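You operate a simulated robot arm through the tools that you are given. There is no shell and no other tool. Be economical: measure what you need, move in short steps, check, and stop when the job is done.

You are at the controls of a simulated robot arm. One attempt, no reset.

TASK
Crack the buff cube in the press, then let the load off.
Fine: guard and mint valve shut before pumping; valve open at the end, guard still shut.

It is judged by the outcome, as a careful person would: the job done as asked, and still so three seconds after it is handed in. It fails if anything else is knocked over, pushed out of place, dropped, spilled or broken.

THE ROBOT
A 7-joint arm with a two-finger parallel gripper, fixed in place. Base frame: the origin is at the foot of the arm, x ahead of it, y to its left, z up; the work surface is at about z = 0. Lengths are in cm, angles in degrees, forces in N, time in s.
With the tool pointing down near the work surface it reaches from about 22 to 58 cm from the base axis. Its first joint turns from -66.0 to 66.0 degrees. Payload 2.5 kg.
The TCP is the grasp point between the finger pads, 2.3 cm short of the fingertips. In the tool frame z runs along the fingers and y along their closing line. The gripper opens to 9.4 cm. The fingers are 3.8 cm wide and 1 cm thick; the gripper's body (5.4 by 9.6 cm) begins 3.9 cm behind the TCP.
Orientation is that of the tool frame in the base frame, as a unit quaternion [w, x, y, z]. With the fingers straight down and closing along the base's y, the tool's x points along the base's -x, its y along +y and its z along -z.

THE INTERFACE
- The arm moves only by the tool move_arm. Its argument "commands" is a list of rows, each an object (a shift or turn left out is 0, a gripper value left out holds the last) with "xyz": the shift along the tool's x, y, z in cm, a list of three; "delta_rot": the turn, a rotation vector about the tool's x, y, z in degrees, a list of three. In form: [{"xyz": [dx, dy, dz], "delta_rot": [ax, ay, az]}, ...]. A call has 1 to 8 rows; each row shifts and turns the commanded pose from where the row before left it, along the tool's axes as they then stand. "fingers" is the gripper command, from -1 (shut) to 1 (fully open), values between in proportion, set as the call begins (left out, the last holds). Each row takes 0.2 s and may step no farther than 5 cm and 8.6 degrees from the row before; otherwise, or with a gripper value out of range, the whole call is refused. A pose out of reach is approached as far as the arm can. The call stops where the force on the tool passes 40 N (or 10 N more than at its start, if that is more) or the arm is blocked; 0.2 s more then pass. The fingers move at their own pace (about 10.8 cm/s each) and stop on an object; they squeeze with about 37 N. The grip force told is the motor's: it shows also when the fingers shut on nothing. Time passes only in rows, and 0.2 s behind the last, so rows that do not move let the fingers close. The reply holds the time, the measured pose of the TCP, the force on the tool along the base axes, the opening and the grip force, in the units named above and with some noise.
- Cameras (640 x 400 px; columns grow to the right, rows downward): "scene" is fixed at [7.45, -39.33, 53.76]; the picture's right is [1.00, -0.07, 0.00], its down [-0.04, -0.63, -0.77] and it looks along [0.05, 0.77, -0.63] (base axes); focal length 214 px, centre (320, 200). "wrist" rides on the gripper at [8.6, 1.6, -7.5] in the tool frame; the picture's right is [-0.18, 0.98, 0.00], its down [-0.58, -0.11, -0.81] and it looks along [-0.79, -0.15, 0.59] (tool axes); focal length 243 px, centre (320, 200).
- get_image(camera): a new picture of that camera. It takes no simulated time.
- locate(camera, pixels): for up to 12 pixels [column, row] of the newest picture of that camera ("zoom" is the newest enlarged one), the place [x, y, z] in the base frame of the surface seen there, good to about 0.2 cm. It takes no simulated time.
- close_up(camera, box): a new picture of the part [left, top, right, bottom] of that camera's present view, enlarged. It takes no simulated time.
- job_done(): hands the job in; it is judged then, once.

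Go step by step. Measure first, check grasps and placings, and put right what went wrong. The budget is 80 turns and 54 pictures, counting those below and the enlarged ones. Unless the task says otherwise, let go and move clear before handing in, and close with one line.

The tools are called after "Call:" as a command line: name --argument value ..., lists and objects as JSON in quotes. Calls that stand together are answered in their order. move_arm: Moves the arm, as the interface text tells. Its arguments: {"type":"object","properties":{"commands":{"type":"array","items":{"type":"object","properties":{"xyz":{"type":"array","items":{"type":"number"}},"delta_rot":{"type":"array","items":{"type":"number"}}}}},"fingers":{"type":"number"}},"required":["commands"]} The other tools are called the same way: get_image (camera) takes a picture; locate (camera, pixels) gives the place of the surface under pixels of a picture; close_up (camera, box) takes an enlarged picture of a part of a camera's view; job_done () hands the job in.

At the start:

```text
time_s: 0.0
eef_pos: [42.0, -0.58, 39.74]
tool_rot: [-0.001, 0.0, 1.0, 0.0]
force: [1.2, 0.9, 1.1]
gripper_width: 9.42
grip_force: 0.1
```

scene: 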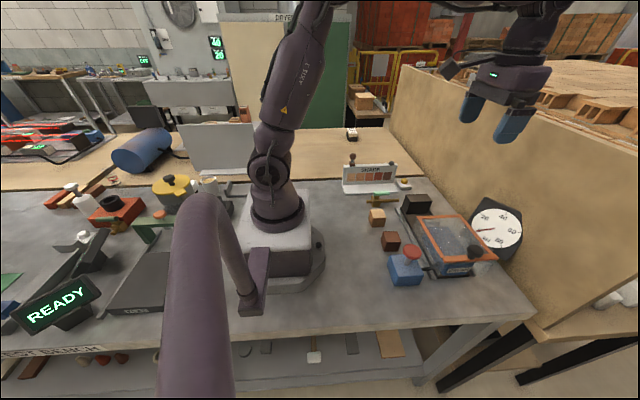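
wrist: 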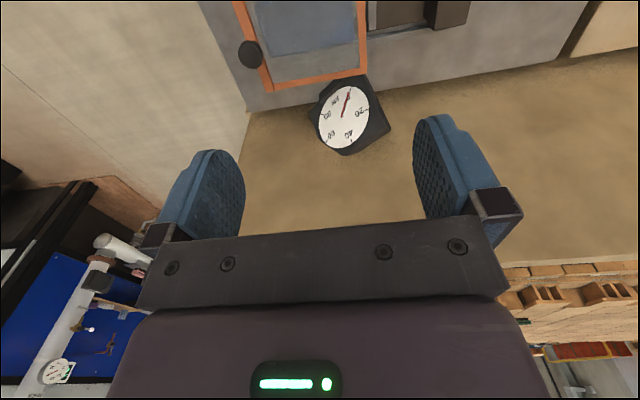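

The scene shows the press with an orange-framed guard around (450,240), a gauge at (497,228), and cubes near (377,215) and (391,240). I'll take close-ups to see the details.

Call:
close_up --camera "scene" --box '[330, 140, 540, 300]'

Call:
close_up --camera "scene" --box '[380, 185, 510, 290]'

```text
2.50 times, centred on (435, 220) of scene
```

zoom: 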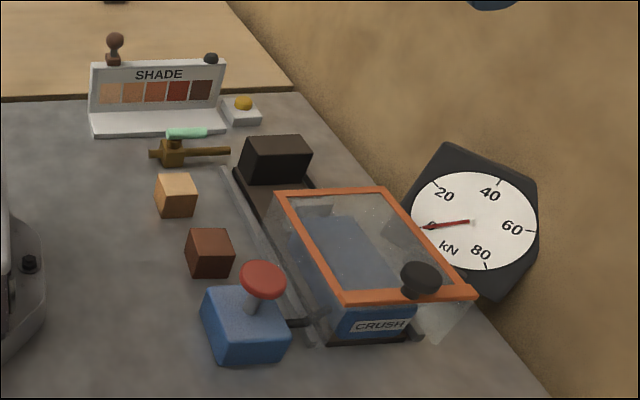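

```text
3.81 times, centred on (445, 238) of scene
```

zoom: 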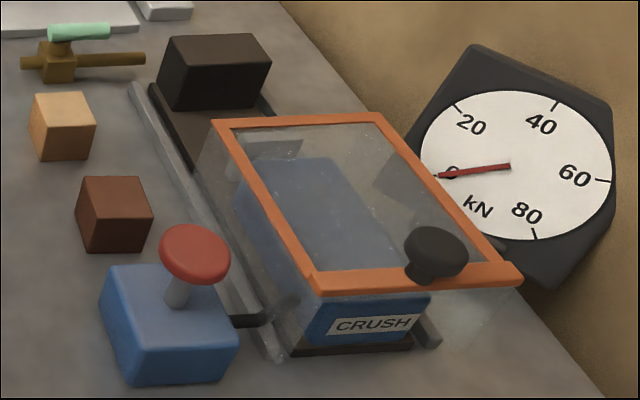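

The tan cube is the buff one, at zoom (62,125), and the mint lever at (85,32) lies along its pipe. The guard has a black knob, and the pump has a red button. I'll measure these points.

Call:
locate --camera "zoom" --pixels '[[62, 103], [62, 145], [52, 32], [108, 30], [58, 65], [25, 62], [142, 58], [195, 250], [436, 245], [215, 45], [215, 85], [170, 320]]'

Call:
locate --camera "zoom" --pixels '[[225, 122], [370, 117], [325, 280], [515, 272], [215, 180], [180, 130], [205, 125], [290, 180], [380, 322], [135, 90], [250, 310], [115, 195]]'

```text
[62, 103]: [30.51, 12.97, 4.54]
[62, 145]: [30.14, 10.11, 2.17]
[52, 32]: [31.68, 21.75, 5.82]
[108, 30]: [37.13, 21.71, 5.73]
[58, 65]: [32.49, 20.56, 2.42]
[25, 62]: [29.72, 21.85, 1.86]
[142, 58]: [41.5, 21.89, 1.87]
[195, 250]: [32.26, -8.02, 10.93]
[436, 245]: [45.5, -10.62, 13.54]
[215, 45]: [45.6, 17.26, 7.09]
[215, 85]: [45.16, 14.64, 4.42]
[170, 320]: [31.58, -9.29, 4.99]
```

```text
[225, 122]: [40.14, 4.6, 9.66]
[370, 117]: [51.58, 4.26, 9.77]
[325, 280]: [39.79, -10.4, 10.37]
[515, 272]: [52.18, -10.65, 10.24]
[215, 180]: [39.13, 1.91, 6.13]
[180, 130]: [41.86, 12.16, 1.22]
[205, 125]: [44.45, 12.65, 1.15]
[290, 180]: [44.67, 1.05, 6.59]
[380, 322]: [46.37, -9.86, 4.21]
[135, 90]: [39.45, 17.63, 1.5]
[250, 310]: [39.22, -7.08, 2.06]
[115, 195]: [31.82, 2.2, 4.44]
```

I'll move above the cube area so the wrist camera can see the gap and the cube.

Call:
move_arm --commands '[{"xyz": [2.4, 2.6, 2.6]}, {"xyz": [2.4, 2.6, 2.6]}, {"xyz": [2.4, 2.6, 2.6]}, {"xyz": [2.4, 2.6, 2.6]}, {"xyz": [2.4, 2.6, 2.6]}]' --fingers 1

Call:
get_image --camera "wrist"

Call:
get_image --camera "scene"

```text
time_s: 1.2
eef_pos: [29.98, 12.74, 26.73]
tool_rot: [0.001, -0.001, 1.0, 0.0]
force: [-0.6, 0.6, -0.5]
gripper_width: 9.4
grip_force: 0.0
```

```text
49 pictures are left
```

wrist: 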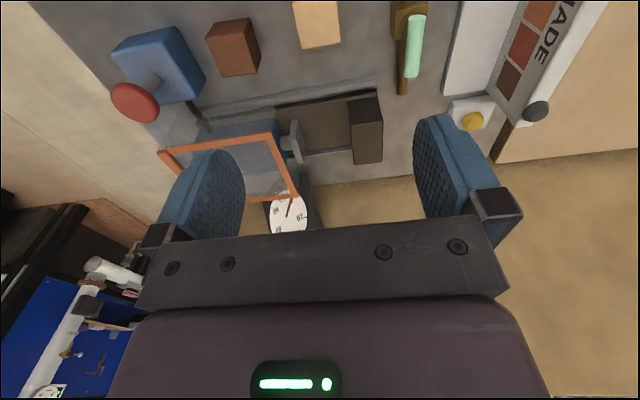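

```text
48 pictures are left
```

scene: 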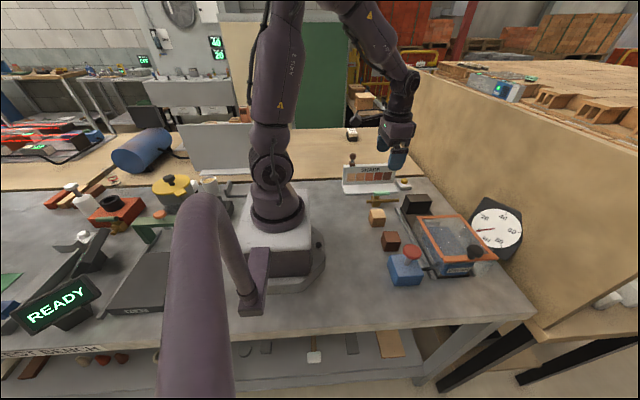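

The wrist view shows the brown bed between the ram platen (290,140) and the black anvil (365,125). I'll zoom in and measure the gap.

Call:
close_up --camera "wrist" --box '[150, 0, 470, 210]'

Call:
locate --camera "wrist" --pixels '[[298, 10], [338, 10], [340, 42], [302, 47], [345, 105], [385, 95], [382, 160], [355, 163], [355, 125], [298, 125], [285, 140], [320, 125]]'

```text
1.90 times, centred on (310, 105) of wrist
```

zoom: 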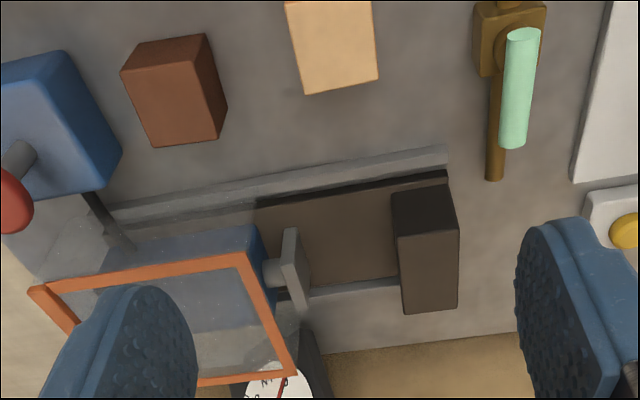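

```text
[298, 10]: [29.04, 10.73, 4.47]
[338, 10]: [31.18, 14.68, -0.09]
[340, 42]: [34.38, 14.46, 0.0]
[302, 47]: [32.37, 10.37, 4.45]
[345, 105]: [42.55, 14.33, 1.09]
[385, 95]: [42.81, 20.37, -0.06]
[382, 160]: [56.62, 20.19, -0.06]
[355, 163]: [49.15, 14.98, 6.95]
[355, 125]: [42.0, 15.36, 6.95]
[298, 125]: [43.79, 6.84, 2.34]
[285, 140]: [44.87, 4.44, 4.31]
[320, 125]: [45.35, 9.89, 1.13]
```

The gap runs from about y=6.5 to 14.5, so I'll turn the gripper 90° to close along x. I'll measure the cube and platen edges more closely while turning.

Call:
locate --camera "zoom" --pixels '[[290, 5], [368, 5], [373, 77], [310, 88], [340, 40], [285, 235], [298, 240], [300, 300], [405, 300], [398, 210], [265, 205], [440, 152]]'

Call:
move_arm --commands '[{"delta_rot": [0, 0, 8.5]}, {"delta_rot": [0, 0, 8.5]}, {"delta_rot": [0, 0, 8.5]}, {"delta_rot": [0, 0, 8.5]}, {"delta_rot": [0, 0, 8.5]}, {"delta_rot": [0, 0, 8.5]}, {"delta_rot": [0, 0, 8.5]}, {"delta_rot": [0, 0, 8.5]}]'

Call:
close_up --camera "scene" --box '[350, 180, 450, 260]'

```text
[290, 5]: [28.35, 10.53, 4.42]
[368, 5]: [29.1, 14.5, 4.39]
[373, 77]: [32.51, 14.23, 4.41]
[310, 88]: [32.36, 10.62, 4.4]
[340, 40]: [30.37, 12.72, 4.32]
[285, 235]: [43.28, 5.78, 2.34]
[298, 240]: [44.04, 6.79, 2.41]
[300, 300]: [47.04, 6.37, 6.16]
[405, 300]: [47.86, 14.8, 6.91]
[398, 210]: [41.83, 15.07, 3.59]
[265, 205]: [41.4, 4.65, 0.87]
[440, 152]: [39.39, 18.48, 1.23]
```

```text
time_s: 3.0
eef_pos: [30.13, 12.57, 26.58]
tool_rot: [0.0, 0.561, 0.828, 0.0]
force: [0.0, 0.9, -0.5]
gripper_width: 9.38
grip_force: 0.0
```

```text
5.00 times, centred on (400, 220) of scene
```

zoom: 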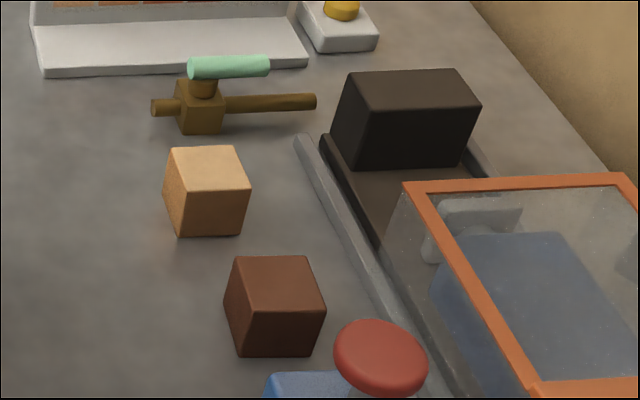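

I'll measure the cube's top corners for its heading, and finish the turn.

Call:
locate --camera "zoom" --pixels '[[173, 149], [234, 149], [246, 184], [170, 189], [345, 75], [455, 75], [475, 105], [345, 103], [345, 155], [450, 155], [515, 205], [445, 225]]'

Call:
move_arm --commands '[{"delta_rot": [0, 0, 7.5]}, {"delta_rot": [0, 0, 7.5]}, {"delta_rot": [0, 0, 7]}]'

Call:
close_up --camera "wrist" --box '[120, 0, 520, 240]'

```text
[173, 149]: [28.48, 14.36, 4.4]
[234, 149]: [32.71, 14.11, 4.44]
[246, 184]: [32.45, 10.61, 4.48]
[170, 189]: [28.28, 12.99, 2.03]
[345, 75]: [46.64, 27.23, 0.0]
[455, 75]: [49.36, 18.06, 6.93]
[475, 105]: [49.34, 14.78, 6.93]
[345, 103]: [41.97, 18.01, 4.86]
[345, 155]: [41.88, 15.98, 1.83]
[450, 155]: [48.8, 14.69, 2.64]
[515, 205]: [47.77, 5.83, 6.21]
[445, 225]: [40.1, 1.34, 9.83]
```

```text
time_s: 3.8
eef_pos: [30.02, 12.54, 26.63]
tool_rot: [0.0, 0.708, 0.706, 0.0]
force: [-0.8, 0.2, -0.9]
gripper_width: 9.4
grip_force: 0.0
```

```text
1.60 times, centred on (320, 120) of wrist
```

zoom: 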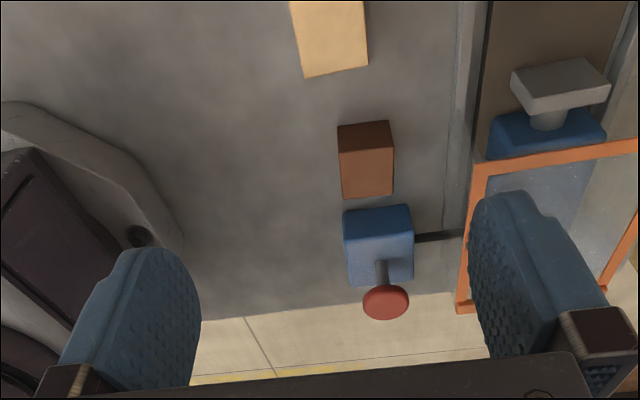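

The cube centre is about (30.5, 12.45) with its top at 4.4. I'll descend to z≈3 and grasp it.

Call:
move_arm --commands '[{"xyz": [-0.1, 0.5, 4.8]}, {"xyz": [0, 0, 4.8]}, {"xyz": [0, 0, 4.8]}, {"xyz": [0, 0, 4.6]}, {"xyz": [0, 0, 2.6]}, {"xyz": [0, 0, 2.0]}]'

Call:
move_arm --commands '[{}, {}, {}, {}]' --fingers -1

Call:
close_up --camera "scene" --box '[350, 160, 450, 260]'

```text
time_s: 5.2
eef_pos: [30.56, 12.48, 3.04]
tool_rot: [-0.001, 0.707, 0.707, 0.001]
force: [-0.7, -0.6, -0.3]
gripper_width: 9.39
grip_force: 0.0
```

```text
time_s: 6.2
eef_pos: [30.58, 12.25, 3.1]
tool_rot: [0.0, 0.707, 0.707, 0.0]
force: [-1.0, -0.7, 0.6]
gripper_width: 4.48
grip_force: 37.4
```

```text
4.00 times, centred on (400, 210) of scene
```

zoom: 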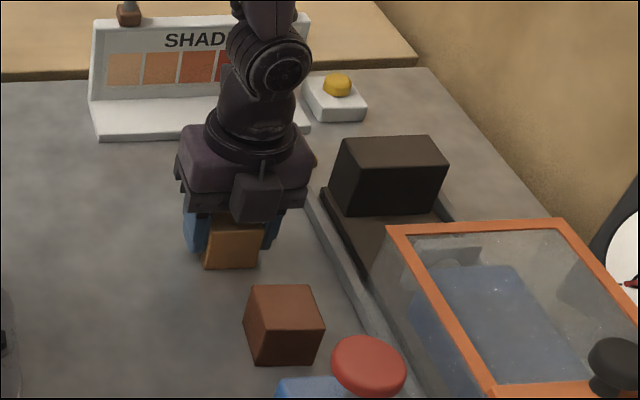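

Holding it at 4.48 cm. I'll lift, carry it over the gap and check before lowering.

Call:
move_arm --commands '[{"xyz": [0, 0, -4.5]}, {"xyz": [0, 0, -4.5]}, {"xyz": [0, 0, -2]}, {"xyz": [0, 3.8, 0]}, {"xyz": [-0.2, 3.8, 0]}, {"xyz": [-0.2, 3.8, 0]}, {"xyz": [0, 3.6, 0]}, {}]'

Call:
close_up --camera "scene" --box '[370, 140, 490, 260]'

Call:
get_image --camera "wrist"

```text
time_s: 8.0
eef_pos: [45.59, 11.76, 14.09]
tool_rot: [-0.001, 0.707, 0.708, 0.0]
force: [-0.4, -0.1, -0.7]
gripper_width: 4.46
grip_force: 37.0
```

```text
3.33 times, centred on (430, 200) of scene
```

zoom: 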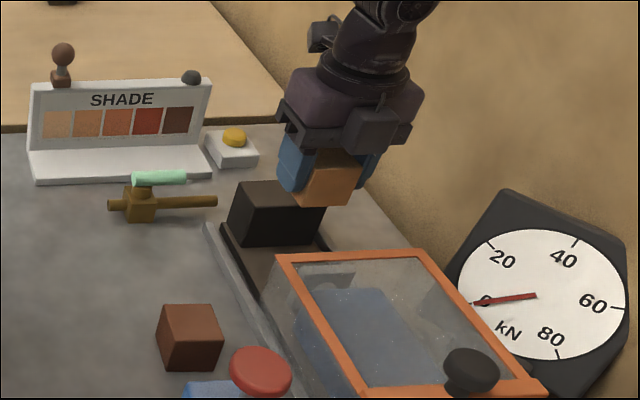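

```text
42 pictures are left
```

wrist: 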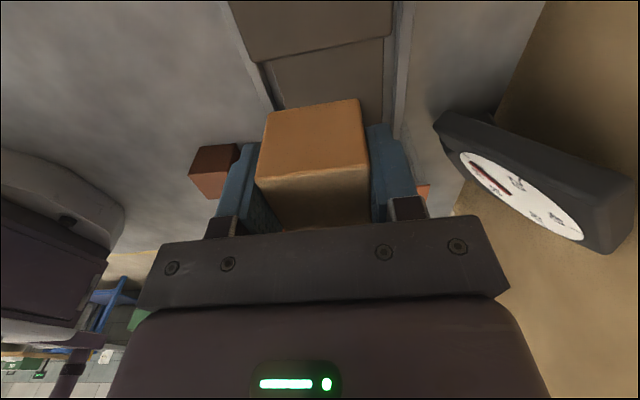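

I'll measure the cube's +y face against the anvil front before lowering.

Call:
locate --camera "wrist" --pixels '[[290, 115], [345, 110], [320, 150], [300, 50], [350, 40], [265, 58], [385, 33], [310, 195]]'

```text
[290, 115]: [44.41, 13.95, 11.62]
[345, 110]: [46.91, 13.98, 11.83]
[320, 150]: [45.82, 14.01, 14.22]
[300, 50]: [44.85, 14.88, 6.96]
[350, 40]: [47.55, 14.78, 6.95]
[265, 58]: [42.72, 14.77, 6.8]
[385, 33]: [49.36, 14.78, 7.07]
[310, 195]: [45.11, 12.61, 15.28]
```

There's 0.8 cm clearance to the anvil. I'll lower to the bed.

Call:
move_arm --commands '[{"xyz": [0, 0, 4]}, {"xyz": [0, 0, 4]}, {"xyz": [0, 0, 1.2]}, {"xyz": [0, 0, 0.5]}, {}]'

Call:
get_image --camera "wrist"

```text
time_s: 9.2
eef_pos: [45.63, 12.13, 4.41]
tool_rot: [0.0, 0.707, 0.707, 0.0]
force: [0.2, -0.6, -1.7]
gripper_width: 4.48
grip_force: 36.5
```

```text
41 pictures are left
```

wrist: 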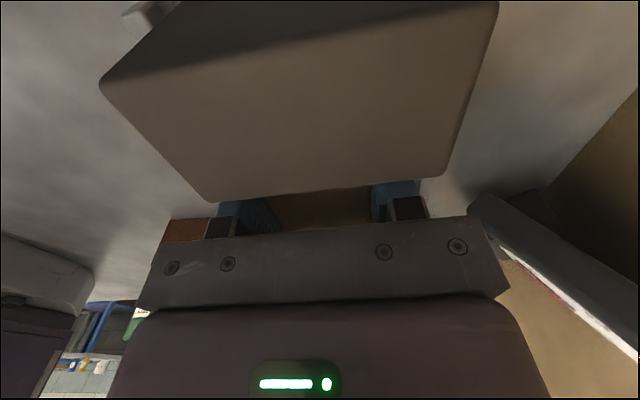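

No clear contact yet (force about -1.7). I'll ease down a touch.

Call:
move_arm --commands '[{"xyz": [0, 0, 0.15]}, {"xyz": [0, 0, 0.1]}]'

```text
time_s: 9.8
eef_pos: [45.72, 11.94, 4.3]
tool_rot: [0.0, 0.707, 0.707, 0.001]
force: [-13.2, -2.5, 30.6]
gripper_width: 4.46
grip_force: 37.3
```

Contact with the bed (30 N). I'll back off slightly, open to about 6.5 cm and rise.

Call:
move_arm --commands '[{"xyz": [0, 0, -0.15]}]'

Call:
move_arm --commands '[{}, {}, {}]' --fingers 0.38

Call:
move_arm --commands '[{"xyz": [0, 0, -2]}, {"xyz": [0, 0, -4]}, {"xyz": [0, 0, -4.5]}, {"xyz": [0, 0, -4.5]}, {"xyz": [0, 0, -4.5]}]'

Call:
close_up --camera "scene" --box '[370, 150, 500, 270]'

Call:
get_image --camera "wrist"

```text
time_s: 10.2
eef_pos: [45.69, 12.06, 4.33]
tool_rot: [0.001, 0.707, 0.707, 0.002]
force: [-2.2, 1.2, 15.7]
gripper_width: 4.45
grip_force: 36.9
```

```text
time_s: 11.0
eef_pos: [45.68, 11.94, 4.33]
tool_rot: [-0.001, 0.707, 0.707, 0.0]
force: [0.1, 0.4, 0.3]
gripper_width: 6.51
grip_force: 0.1
```

```text
time_s: 12.2
eef_pos: [45.4, 11.89, 23.9]
tool_rot: [0.001, 0.708, 0.707, -0.001]
force: [0.3, 0.1, 0.3]
gripper_width: 6.5
grip_force: 0.0
```

```text
3.33 times, centred on (435, 210) of scene
```

zoom: 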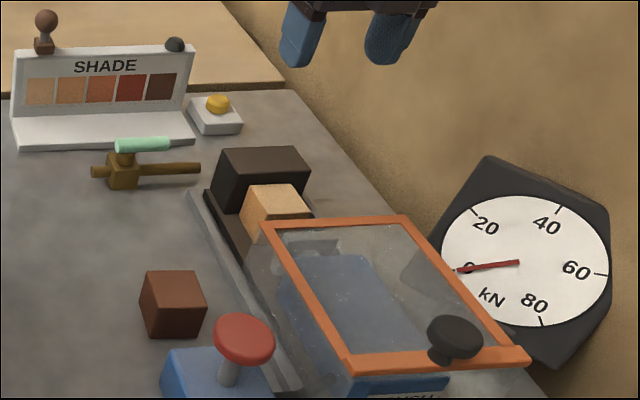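

```text
39 pictures are left
```

wrist: 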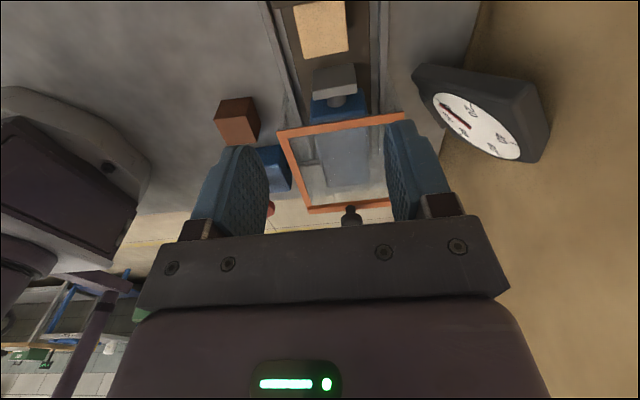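

The cube sits squarely in front of the anvil. Next I'll measure the guard's knob and look for the guard's end stop.

Call:
locate --camera "zoom" --pixels '[[430, 335], [480, 335], [455, 318], [455, 350], [440, 362], [350, 365], [525, 355], [265, 225], [405, 220], [190, 195], [290, 385], [455, 332]]'

Call:
close_up --camera "scene" --box '[390, 200, 510, 290]'

```text
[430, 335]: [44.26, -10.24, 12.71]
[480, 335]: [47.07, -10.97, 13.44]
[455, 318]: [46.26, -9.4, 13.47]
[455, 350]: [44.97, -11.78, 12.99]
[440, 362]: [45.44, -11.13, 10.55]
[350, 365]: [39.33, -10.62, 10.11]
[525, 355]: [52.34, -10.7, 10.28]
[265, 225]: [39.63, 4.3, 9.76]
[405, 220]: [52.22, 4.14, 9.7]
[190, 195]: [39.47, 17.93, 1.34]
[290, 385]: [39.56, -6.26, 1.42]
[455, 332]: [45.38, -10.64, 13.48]
```

```text
4.44 times, centred on (450, 245) of scene
```

zoom: 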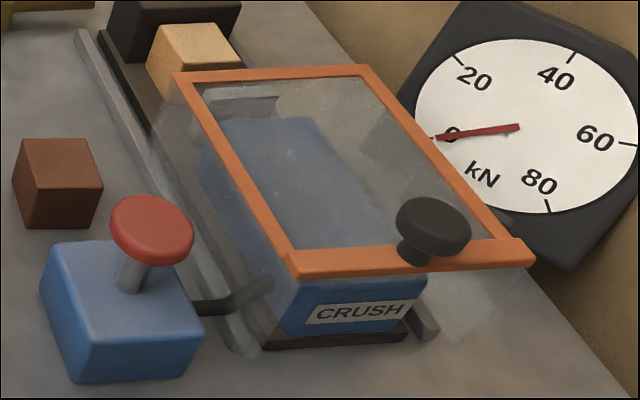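

Knob centre is about (45.7, -10.6) with its cap at z 12–13.5. I'll check the gauge's position, then approach from above.

Call:
locate --camera "zoom" --pixels '[[425, 130], [500, 60], [475, 5], [520, 130], [620, 150], [560, 260]]'

Call:
move_arm --commands '[{"xyz": [-4.5, 0.05, 0]}, {"xyz": [-4.5, 0.05, 0]}, {"xyz": [-4.5, 0.05, 0]}, {"xyz": [-4.5, 0.05, 0]}, {"xyz": [-4.5, 0.1, 0]}, {}]'

Call:
get_image --camera "scene"

```text
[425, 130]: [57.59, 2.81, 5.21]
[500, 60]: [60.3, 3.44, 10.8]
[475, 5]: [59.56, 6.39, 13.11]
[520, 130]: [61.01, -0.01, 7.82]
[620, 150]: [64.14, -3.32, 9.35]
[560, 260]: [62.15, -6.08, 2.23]
```

```text
time_s: 13.6
eef_pos: [45.94, -10.34, 24.04]
tool_rot: [0.0, 0.708, 0.707, 0.0]
force: [-0.1, -1.1, -0.1]
gripper_width: 6.48
grip_force: 0.1
```

```text
37 pictures are left
```

scene: 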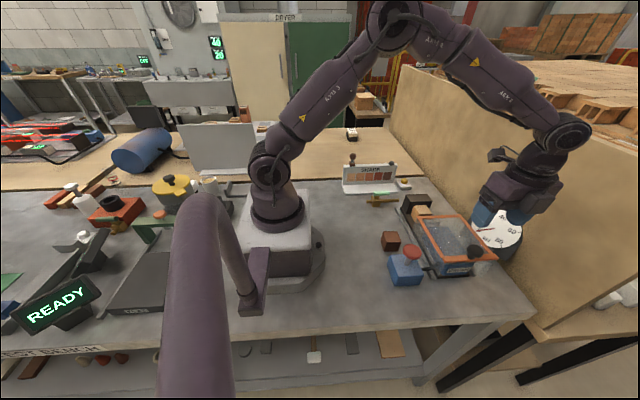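

The gauge (x≥57) is clear. I'll lower onto the knob and grip it.

Call:
move_arm --commands '[{"xyz": [0, 0, 4.5]}, {"xyz": [0, 0, 4]}, {"xyz": [0, 0, 2.3]}]'

Call:
move_arm --commands '[{}, {}, {}]' --fingers -1

Call:
close_up --camera "scene" --box '[400, 170, 530, 290]'

```text
time_s: 14.4
eef_pos: [46.01, -10.38, 13.15]
tool_rot: [0.0, 0.707, 0.707, 0.0]
force: [0.1, 0.6, 0.6]
gripper_width: 6.48
grip_force: 0.1
```

```text
time_s: 15.2
eef_pos: [45.94, -10.29, 13.09]
tool_rot: [0.001, 0.707, 0.708, 0.0]
force: [9.7, -1.1, -9.1]
gripper_width: 3.11
grip_force: 45.3
```

```text
3.33 times, centred on (465, 230) of scene
```

zoom: 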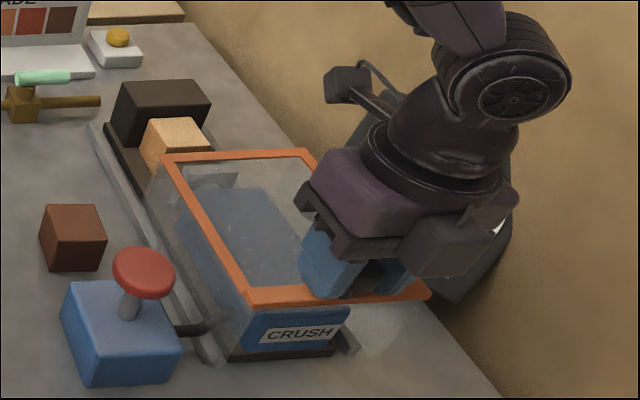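

Gripping the knob (3.1 cm). I'll slide the guard in +y, which is tool +x, in small rows.

Call:
move_arm --commands '[{"xyz": [1, -0.2, 0]}, {"xyz": [1.5, 0, 0]}, {"xyz": [1.5, 0, 0]}, {"xyz": [1.5, 0, 0]}, {"xyz": [1.5, 0, 0]}]'

Call:
close_up --camera "scene" --box '[380, 160, 510, 290]'

```text
time_s: 15.9
eef_pos: [46.1, -7.48, 13.1]
tool_rot: [0.003, 0.706, 0.708, 0.003]
force: [2.1, 0.3, -1.9]
gripper_width: 3.11
grip_force: 45.3
stopped in row 3: the force on the tool passed its limit (the readings are from after the stop); the commanded pose is now the measured one
```

```text
3.08 times, centred on (445, 225) of scene
```

zoom: 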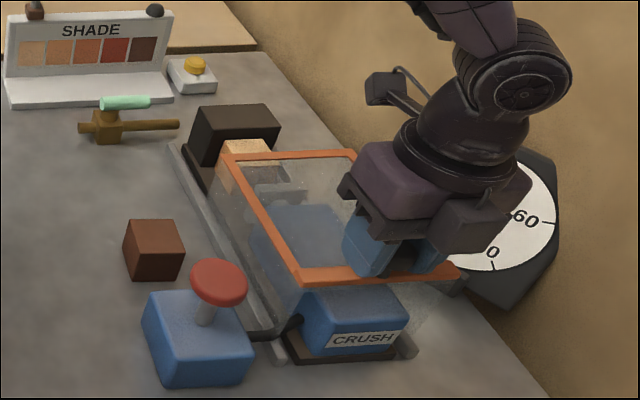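

The guard slid about 3 cm freely and then the force limit tripped, probably from the speed. I'll continue slower.

Call:
move_arm --commands '[{"xyz": [0.4, 0, 0]}, {"xyz": [0.6, 0, 0]}, {"xyz": [0.6, 0, 0]}, {"xyz": [0.6, 0, 0]}, {"xyz": [0.6, 0, 0]}, {"xyz": [0.6, 0, 0]}]'

```text
time_s: 17.3
eef_pos: [46.05, -4.33, 13.06]
tool_rot: [0.004, 0.707, 0.708, 0.002]
force: [15.5, -0.5, -13.4]
gripper_width: 3.12
grip_force: 45.1
```

Slides well. I'll relieve the side load a little and continue.

Call:
move_arm --commands '[{"xyz": [0.5, 0.1, 0.1]}, {"xyz": [0.6, 0, 0]}, {"xyz": [0.6, 0, 0]}, {"xyz": [0.6, 0, 0]}, {"xyz": [0.6, 0, 0]}, {"xyz": [0.6, 0, 0]}, {"xyz": [0.6, 0, 0]}, {"xyz": [0.6, 0, 0]}]'

Call:
close_up --camera "scene" --box '[380, 160, 510, 290]'

```text
time_s: 18.4
eef_pos: [46.08, -2.01, 13.1]
tool_rot: [0.001, 0.707, 0.707, 0.002]
force: [-2.7, 0.9, 2.8]
gripper_width: 3.12
grip_force: 45.0
stopped in row 5: the force on the tool passed its limit (the readings are from after the stop); the commanded pose is now the measured one
```

```text
3.08 times, centred on (445, 225) of scene
```

zoom: 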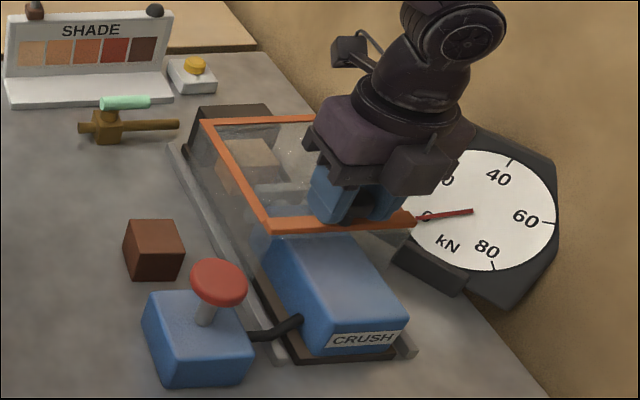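

The guard now covers the cube at knob y≈-2. I'll nudge it to find out if this is the end stop.

Call:
move_arm --commands '[{"xyz": [0.3, 0, 0]}, {"xyz": [0.4, 0, 0]}, {"xyz": [0.4, 0, 0]}, {"xyz": [0.4, 0, 0]}, {"xyz": [0.4, 0, 0]}, {"xyz": [0.4, 0, 0]}, {"xyz": [0.4, 0, 0]}]'

```text
time_s: 20.0
eef_pos: [45.97, 0.76, 13.13]
tool_rot: [0.002, 0.707, 0.707, 0.002]
force: [-0.5, -0.9, -1.4]
gripper_width: 3.09
grip_force: 45.0
```

Still sliding with no stop reached. I'll keep going.

Call:
move_arm --commands '[{"xyz": [0.4, 0, 0]}, {"xyz": [0.4, 0, 0]}, {"xyz": [0.4, 0, 0]}, {"xyz": [0.4, 0, 0]}, {"xyz": [0.4, 0, 0]}, {"xyz": [0.4, 0, 0]}, {"xyz": [0.4, 0, 0]}, {"xyz": [0.4, 0, 0]}]'

Call:
close_up --camera "scene" --box '[380, 160, 510, 290]'

```text
time_s: 21.8
eef_pos: [46.09, 4.06, 13.16]
tool_rot: [0.001, 0.707, 0.707, 0.001]
force: [-7.4, 0.0, 3.3]
gripper_width: 3.09
grip_force: 44.6
```

```text
3.08 times, centred on (445, 225) of scene
```

zoom: 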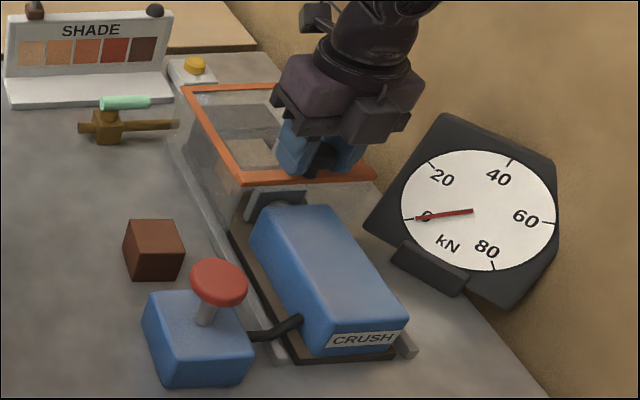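

No stop yet. I'll continue gently, watching for a hard stop.

Call:
move_arm --commands '[{"xyz": [0.3, 0, 0]}, {"xyz": [0.3, 0, 0]}, {"xyz": [0.3, 0, 0]}, {"xyz": [0.3, 0, 0]}]'

Call:
close_up --camera "scene" --box '[380, 140, 510, 270]'

```text
time_s: 22.8
eef_pos: [46.01, 4.51, 13.03]
tool_rot: [0.004, 0.709, 0.705, -0.002]
force: [-9.4, -31.9, -4.6]
gripper_width: 3.11
grip_force: 44.8
```

```text
3.08 times, centred on (445, 205) of scene
```

zoom: 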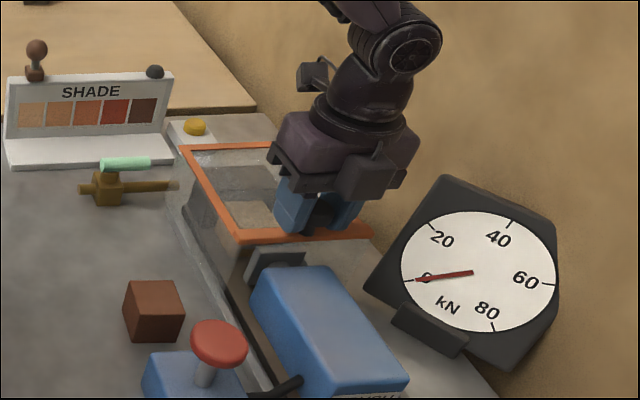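

Hard stop at y≈4.5 (32 N), so the guard is shut. I'll unload, release and rise.

Call:
move_arm --commands '[{"xyz": [-0.5, 0, 0]}]'

Call:
move_arm --commands '[{}, {}]' --fingers 0.3

Call:
move_arm --commands '[{"xyz": [0, 0, -4]}, {"xyz": [0, 0, -4.5]}, {"xyz": [0, -4.5, 0]}, {"xyz": [0, -4.5, 0]}, {"xyz": [0, -4.5, 0]}]' --fingers -1

Call:
close_up --camera "scene" --box '[340, 150, 500, 270]'

Call:
close_up --camera "scene" --box '[355, 175, 425, 225]'

```text
time_s: 23.2
eef_pos: [46.12, 4.55, 13.13]
tool_rot: [0.003, 0.707, 0.707, 0.0]
force: [-6.6, -20.5, -10.2]
gripper_width: 3.11
grip_force: 44.9
```

```text
time_s: 23.8
eef_pos: [46.1, 4.78, 13.26]
tool_rot: [0.002, 0.706, 0.708, 0.002]
force: [-0.3, 0.5, 0.4]
gripper_width: 6.1
grip_force: 0.0
```

```text
time_s: 25.0
eef_pos: [32.52, 4.78, 21.39]
tool_rot: [0.002, 0.707, 0.707, 0.002]
force: [0.8, 0.5, -0.3]
gripper_width: 0.0
grip_force: 37.2
```

```text
3.33 times, centred on (420, 210) of scene
```

zoom: 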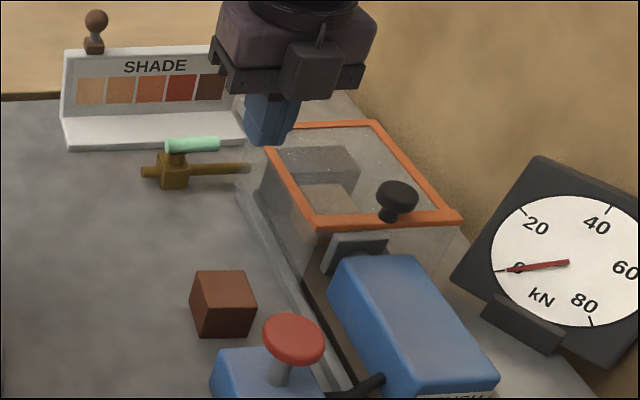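

```text
8.00 times, centred on (390, 200) of scene
```

zoom: 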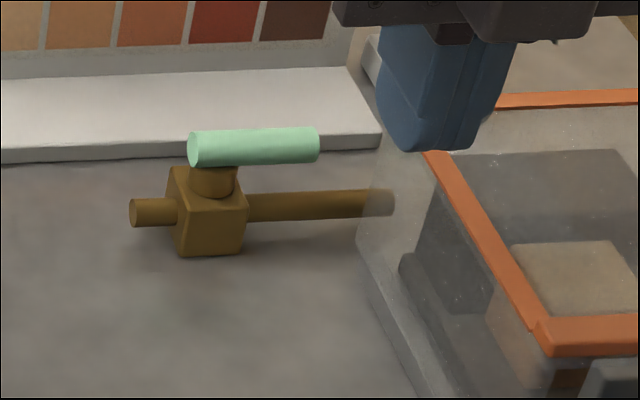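

The guard is shut over the cube. The mint lever lies along the pipe (open), pivoting at its stem at zoom (213,182). I'll measure it.

Call:
locate --camera "zoom" --pixels '[[205, 133], [205, 160], [315, 145], [300, 132], [300, 160], [213, 182], [213, 196], [245, 197], [180, 200], [250, 145], [250, 125], [210, 90]]'

```text
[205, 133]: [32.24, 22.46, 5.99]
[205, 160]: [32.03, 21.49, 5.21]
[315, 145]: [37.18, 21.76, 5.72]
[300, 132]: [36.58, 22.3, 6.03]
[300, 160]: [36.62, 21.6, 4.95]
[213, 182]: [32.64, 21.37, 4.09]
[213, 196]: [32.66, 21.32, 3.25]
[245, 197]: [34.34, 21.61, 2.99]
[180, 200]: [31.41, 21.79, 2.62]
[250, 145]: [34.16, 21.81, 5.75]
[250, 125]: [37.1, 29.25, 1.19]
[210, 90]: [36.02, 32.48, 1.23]
```

I'll check the shade card and the stamp height before working at the valve.

Call:
close_up --camera "scene" --box '[330, 140, 430, 215]'

Call:
locate --camera "zoom" --pixels '[[143, 90], [140, 120], [200, 175], [120, 210], [330, 190], [395, 120]]'

```text
5.33 times, centred on (380, 178) of scene
```

zoom: 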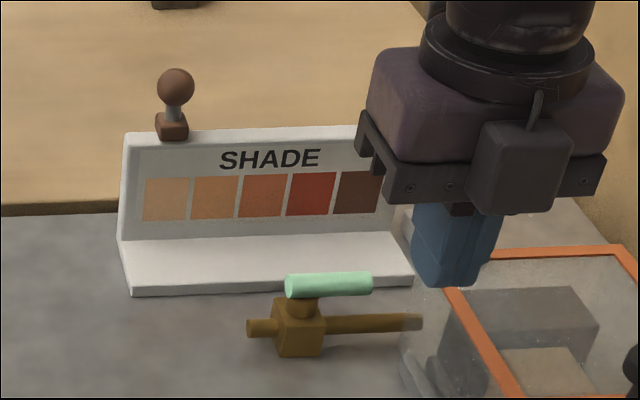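

```text
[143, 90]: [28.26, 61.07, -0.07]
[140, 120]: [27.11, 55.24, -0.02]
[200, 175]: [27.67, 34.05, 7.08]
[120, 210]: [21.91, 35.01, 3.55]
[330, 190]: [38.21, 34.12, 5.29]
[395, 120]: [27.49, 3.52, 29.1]
```

All clear there. I'll rotate the tool back to close along y, then go above the lever.

Call:
move_arm --commands '[{"delta_rot": [0, 0, -8.5]}, {"delta_rot": [0, 0, -8.5]}, {"delta_rot": [0, 0, -8.5]}, {"delta_rot": [0, 0, -8.5]}, {"delta_rot": [0, 0, -8.5]}, {"delta_rot": [0, 0, -8.5]}, {"delta_rot": [0, 0, -8.5]}, {"delta_rot": [0, 0, -8.5]}]' --fingers 0.1

Call:
move_arm --commands '[{"delta_rot": [0, 0, -7.5]}, {"delta_rot": [0, 0, -7.5]}, {"delta_rot": [0, 0, -7]}, {"xyz": [-0.7, 4.3, 0]}, {"xyz": [-0.7, 4.3, 0]}, {"xyz": [-0.7, 4.3, 0]}, {"xyz": [-0.7, 4.3, 0]}, {}]'

Call:
get_image --camera "wrist"

```text
time_s: 26.8
eef_pos: [32.47, 4.68, 21.52]
tool_rot: [0.003, 0.189, 0.982, 0.0]
force: [0.9, -0.5, -0.4]
gripper_width: 5.16
grip_force: 0.1
```

```text
time_s: 28.6
eef_pos: [35.19, 21.63, 21.62]
tool_rot: [0.002, 0.0, 1.0, -0.001]
force: [-0.2, 1.4, 0.2]
gripper_width: 5.17
grip_force: 0.1
```

```text
28 pictures are left
```

wrist: 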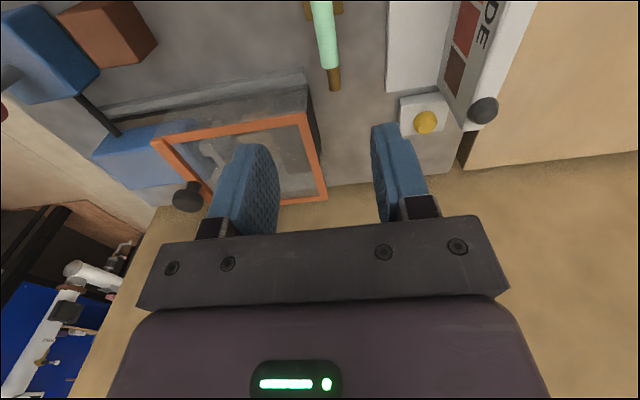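

Centred above the lever. I'll descend to z≈6.5 and grip it.

Call:
move_arm --commands '[{"xyz": [0, 0.2, 4.5]}, {"xyz": [0, 0, 4.5]}, {"xyz": [0, 0, 3.5]}, {"xyz": [0, 0, 2.5]}]'

Call:
move_arm --commands '[{}, {}, {}]' --fingers -1

Call:
close_up --camera "scene" --box '[340, 150, 450, 230]'

```text
time_s: 29.6
eef_pos: [35.23, 21.94, 6.72]
tool_rot: [0.003, -0.001, 1.0, 0.001]
force: [0.2, 0.6, -0.2]
gripper_width: 5.16
grip_force: 0.1
```

```text
time_s: 30.4
eef_pos: [35.37, 22.26, 6.81]
tool_rot: [0.005, 0.001, 1.0, 0.004]
force: [16.7, 26.0, -9.5]
gripper_width: 1.67
grip_force: 44.8
```

```text
5.00 times, centred on (395, 190) of scene
```

zoom: 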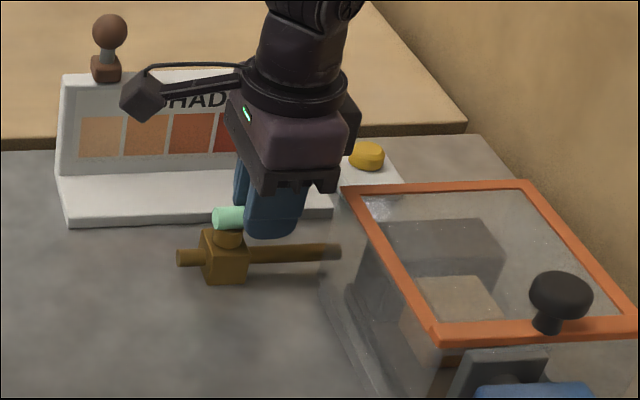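

Gripping the lever. I'll arc it around its stem toward -y in small rows, watching the force.

Call:
move_arm --commands '[{"xyz": [0, 0.2, 0]}, {"xyz": [0.025, -0.362, 0], "delta_rot": [0, 0, 8]}, {"xyz": [0.025, -0.362, 0], "delta_rot": [0, 0, 8]}, {}]'

Call:
close_up --camera "scene" --box '[340, 150, 450, 230]'

```text
time_s: 31.4
eef_pos: [35.23, 21.58, 6.71]
tool_rot: [0.004, 0.14, 0.99, 0.003]
force: [-0.4, 17.5, 24.7]
gripper_width: 1.67
grip_force: 45.1
```

```text
5.00 times, centred on (395, 190) of scene
```

zoom: 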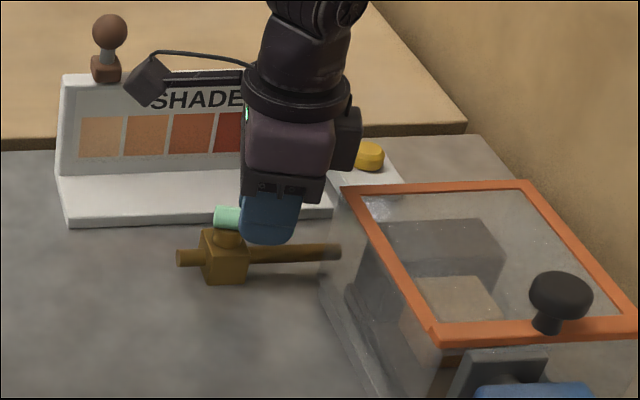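

The lever appears to follow: the tool turned 16° with moderate force. Continuing.

Call:
move_arm --commands '[{"xyz": [0.025, -0.362, 0], "delta_rot": [0, 0, 8]}, {"xyz": [0.025, -0.362, 0], "delta_rot": [0, 0, 8]}, {"xyz": [0.025, -0.362, 0], "delta_rot": [0, 0, 8]}]'

Call:
close_up --camera "scene" --box '[340, 150, 450, 230]'

```text
time_s: 32.2
eef_pos: [34.89, 20.68, 6.71]
tool_rot: [0.003, 0.336, 0.942, 0.003]
force: [-1.9, 0.9, 3.2]
gripper_width: 1.65
grip_force: 44.8
stopped in row 3: the force on the tool passed its limit (the readings are from after the stop); the commanded pose is now the measured one
```

```text
5.00 times, centred on (395, 190) of scene
```

zoom: 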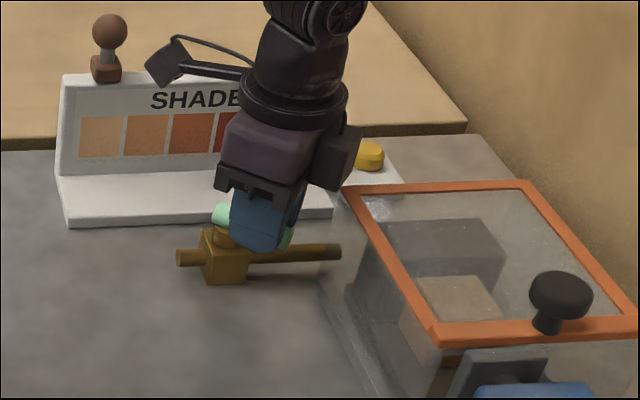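

The lever has turned to 39° freely. I'll continue in slower rows.

Call:
move_arm --commands '[{"xyz": [0.01, -0.227, 0], "delta_rot": [0, 0, 5]}, {"xyz": [0.01, -0.227, 0], "delta_rot": [0, 0, 5]}, {"xyz": [0.01, -0.227, 0], "delta_rot": [0, 0, 5]}, {"xyz": [0.01, -0.227, 0], "delta_rot": [0, 0, 5]}, {"xyz": [0.01, -0.227, 0], "delta_rot": [0, 0, 5]}]'

```text
time_s: 33.4
eef_pos: [33.95, 19.98, 6.75]
tool_rot: [0.003, 0.533, 0.846, 0.006]
force: [4.7, 4.0, 7.4]
gripper_width: 1.66
grip_force: 45.2
```

At 64° with low force. I'll continue to 90°.

Call:
move_arm --commands '[{"xyz": [0.01, -0.227, 0], "delta_rot": [0, 0, 5]}, {"xyz": [0.01, -0.227, 0], "delta_rot": [0, 0, 5]}, {"xyz": [0.01, -0.227, 0], "delta_rot": [0, 0, 5]}, {"xyz": [0.01, -0.227, 0], "delta_rot": [0, 0, 5]}, {"xyz": [0.01, -0.227, 0], "delta_rot": [0, 0, 5]}, {"xyz": [0.01, -0.2, 0], "delta_rot": [0, 0, 4]}]'

Call:
close_up --camera "scene" --box '[340, 150, 450, 230]'

```text
time_s: 34.8
eef_pos: [32.88, 19.78, 6.78]
tool_rot: [0.004, 0.726, 0.688, 0.008]
force: [30.6, 5.2, -16.4]
gripper_width: 1.71
grip_force: 44.8
```

```text
5.00 times, centred on (395, 190) of scene
```

zoom: 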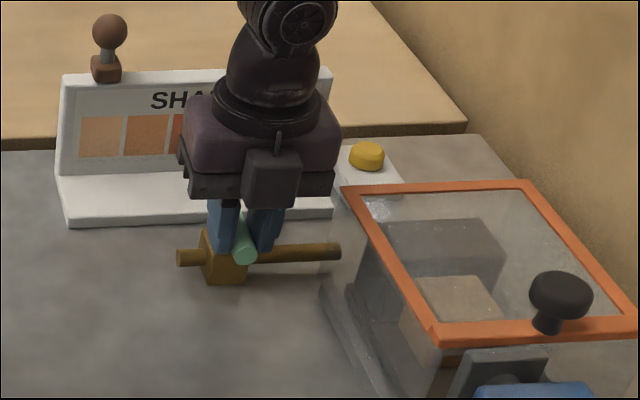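

The lever is against its stop at about 90°, crosswise to the pipe (shut). I'll release, rise and look.

Call:
move_arm --commands '[{}, {}]' --fingers 0

Call:
move_arm --commands '[{"xyz": [0, 0, -4.5]}, {"xyz": [0, 0, -4.5]}, {"xyz": [-4.5, 0, -2.5]}, {"xyz": [-4.5, 0, 0]}, {"xyz": [-4.5, 0, 0]}]'

Call:
close_up --camera "scene" --box '[350, 170, 450, 290]'

```text
time_s: 35.4
eef_pos: [32.52, 19.84, 6.69]
tool_rot: [0.0, 0.728, 0.685, 0.003]
force: [-0.3, 0.1, 0.2]
gripper_width: 4.71
grip_force: 0.1
```

```text
refused: row 3 steps farther than a row can; nothing moved
```

```text
3.33 times, centred on (400, 230) of scene
```

zoom: 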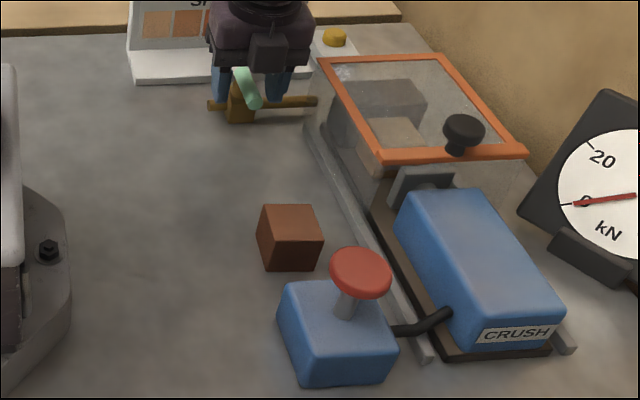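

Released. I'll rise, then measure the lever and the pump button.

Call:
move_arm --commands '[{"xyz": [0, 0, -4.5]}, {"xyz": [0, 0, -4.5]}, {"xyz": [-4, 0, -2.5]}, {"xyz": [-4.5, 0, 0]}, {"xyz": [-4.5, 0, 0]}]' --fingers 0

Call:
close_up --camera "scene" --box '[350, 180, 430, 230]'

Call:
locate --camera "zoom" --pixels '[[230, 120], [222, 95], [238, 135]]'

Call:
close_up --camera "scene" --box '[370, 230, 450, 290]'

Call:
locate --camera "zoom" --pixels '[[295, 135], [330, 135], [365, 135], [330, 110], [330, 160]]'

```text
time_s: 36.6
eef_pos: [31.72, 6.75, 18.24]
tool_rot: [0.001, 0.726, 0.687, 0.004]
force: [0.8, -0.1, 0.7]
gripper_width: 4.68
grip_force: 0.1
```

```text
8.00 times, centred on (390, 205) of scene
```

zoom: 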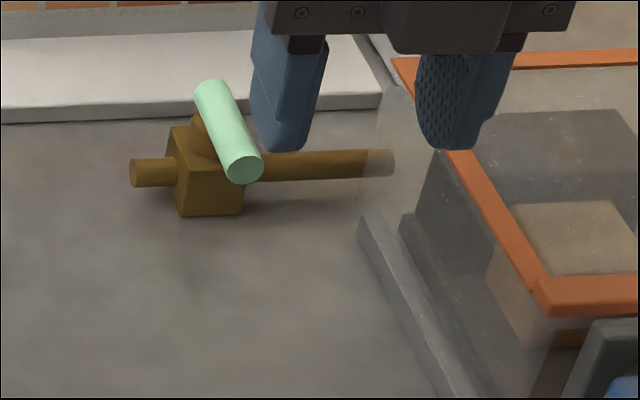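

```text
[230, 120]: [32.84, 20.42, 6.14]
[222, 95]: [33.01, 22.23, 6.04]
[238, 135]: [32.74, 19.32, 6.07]
```

```text
6.67 times, centred on (410, 260) of scene
```

zoom: 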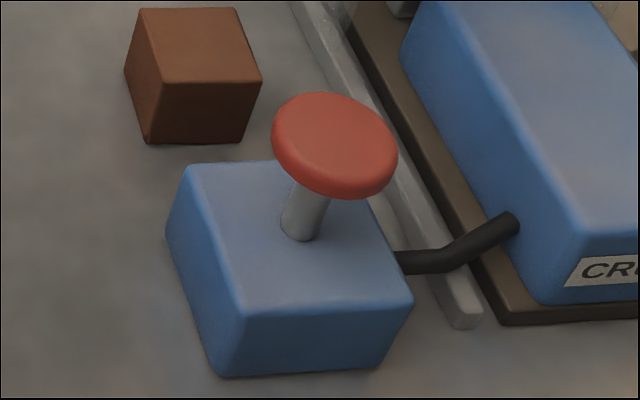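

```text
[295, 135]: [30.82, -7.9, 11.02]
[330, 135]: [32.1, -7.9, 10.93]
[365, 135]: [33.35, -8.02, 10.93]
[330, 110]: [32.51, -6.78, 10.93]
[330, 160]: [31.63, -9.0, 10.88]
```

The lever is exactly crosswise (x≈32.8 along its whole length). The pump button's top is at (32.1, -7.9, 10.95), so I'll close the fingers and move above it.

Call:
move_arm --commands '[{"delta_rot": [0, 0, -3.1]}, {"xyz": [-4.8, 0.1, 0]}, {"xyz": [-4.8, 0.1, 0]}, {"xyz": [-4.8, 0.1, 0]}, {"xyz": [-0.25, 0, 3]}, {}]' --fingers -1

Call:
close_up --camera "scene" --box '[350, 190, 530, 300]'

```text
time_s: 38.0
eef_pos: [32.23, -7.86, 15.08]
tool_rot: [0.002, 0.708, 0.706, 0.003]
force: [-0.5, 0.2, -0.3]
gripper_width: 0.01
grip_force: 37.0
```

```text
3.56 times, centred on (440, 245) of scene
```

zoom: 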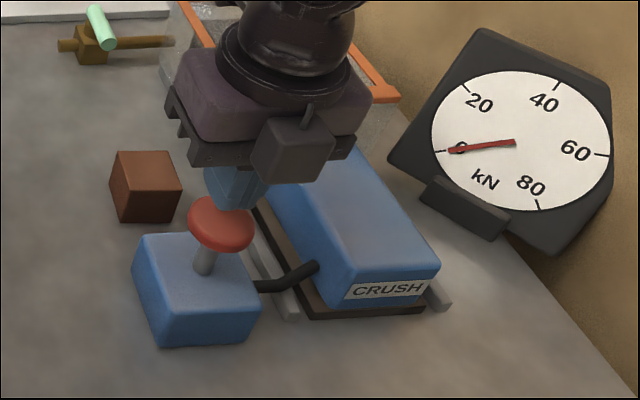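

Aligned over the button, gauge at 0. First pump stroke, slowly.

Call:
move_arm --commands '[{"xyz": [0, 0, 1.5]}, {"xyz": [0, 0, 0.7]}, {"xyz": [0, 0, 0.7]}, {"xyz": [0, 0, 0.7]}, {"xyz": [0, 0, 0.7]}, {"xyz": [0, 0, 0.7]}]'

Call:
close_up --camera "scene" --box '[350, 190, 530, 300]'

```text
time_s: 39.4
eef_pos: [32.12, -7.74, 10.06]
tool_rot: [0.001, 0.708, 0.706, 0.004]
force: [-1.3, 1.9, 6.9]
gripper_width: 0.03
grip_force: 37.2
```

```text
3.56 times, centred on (440, 245) of scene
```

zoom: 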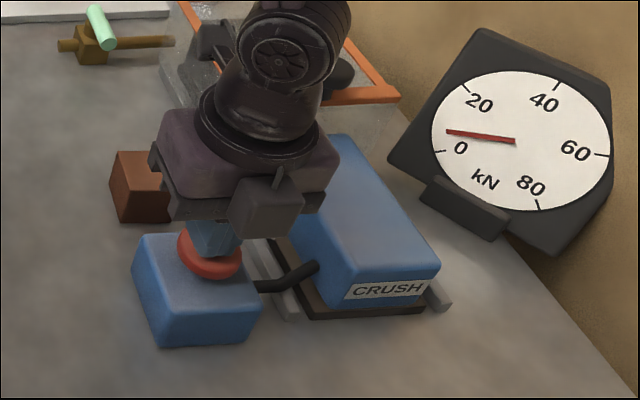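

The needle rose to about 6 kN from one stroke. I'll do a second stroke.

Call:
move_arm --commands '[{"xyz": [0, 0, -2]}, {"xyz": [0, 0, -2]}, {}, {"xyz": [0, 0, 1.4]}, {"xyz": [0, 0, 1.0]}, {"xyz": [0, 0, 0.8]}, {"xyz": [0, 0, 0.8]}, {}]'

Call:
close_up --camera "scene" --box '[350, 190, 530, 300]'

```text
time_s: 41.2
eef_pos: [32.0, -7.81, 10.12]
tool_rot: [0.001, 0.708, 0.706, 0.004]
force: [-0.9, 1.1, 5.3]
gripper_width: 0.0
grip_force: 36.4
```

```text
3.56 times, centred on (440, 245) of scene
```

zoom: 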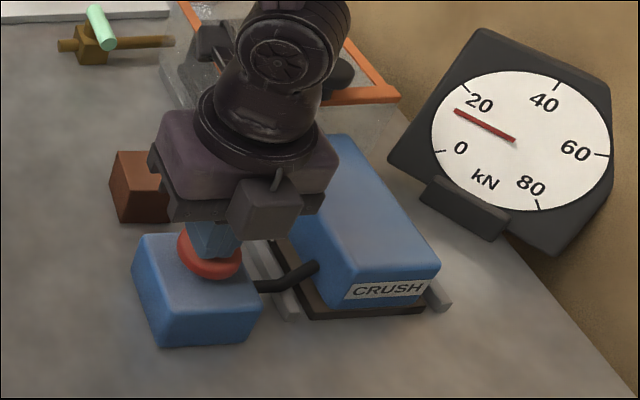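

Now about 13 kN, so roughly 6–7 kN per stroke. I'll stroke again.

Call:
move_arm --commands '[{"xyz": [0, 0, -2]}, {"xyz": [0, 0, -2]}, {}, {"xyz": [0, 0, 1.4]}, {"xyz": [0, 0, 1.0]}, {"xyz": [0, 0, 0.8]}, {"xyz": [0, 0, 0.8]}, {}]'

Call:
close_up --camera "scene" --box '[390, 170, 520, 260]'

```text
time_s: 43.0
eef_pos: [31.97, -7.83, 10.14]
tool_rot: [0.002, 0.708, 0.706, 0.004]
force: [-2.1, 0.4, 5.8]
gripper_width: 0.0
grip_force: 37.0
```

```text
4.44 times, centred on (455, 215) of scene
```

zoom: 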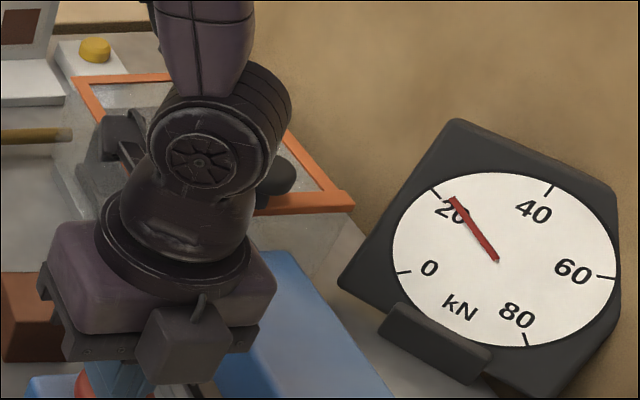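

About 22 kN. Another stroke.

Call:
move_arm --commands '[{"xyz": [0, 0, -2]}, {"xyz": [0, 0, -2]}, {}, {"xyz": [0, 0, 1.4]}, {"xyz": [0, 0, 1.0]}, {"xyz": [0, 0, 0.8]}, {"xyz": [0, 0, 0.8]}, {}]'

Call:
close_up --camera "scene" --box '[390, 170, 520, 260]'

```text
time_s: 44.8
eef_pos: [32.12, -7.96, 10.08]
tool_rot: [0.002, 0.709, 0.706, 0.005]
force: [-2.3, 1.1, 5.8]
gripper_width: 0.0
grip_force: 37.5
```

```text
4.44 times, centred on (455, 215) of scene
```

zoom: 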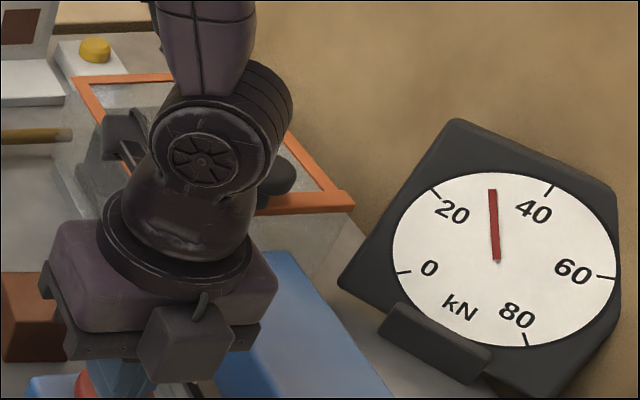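

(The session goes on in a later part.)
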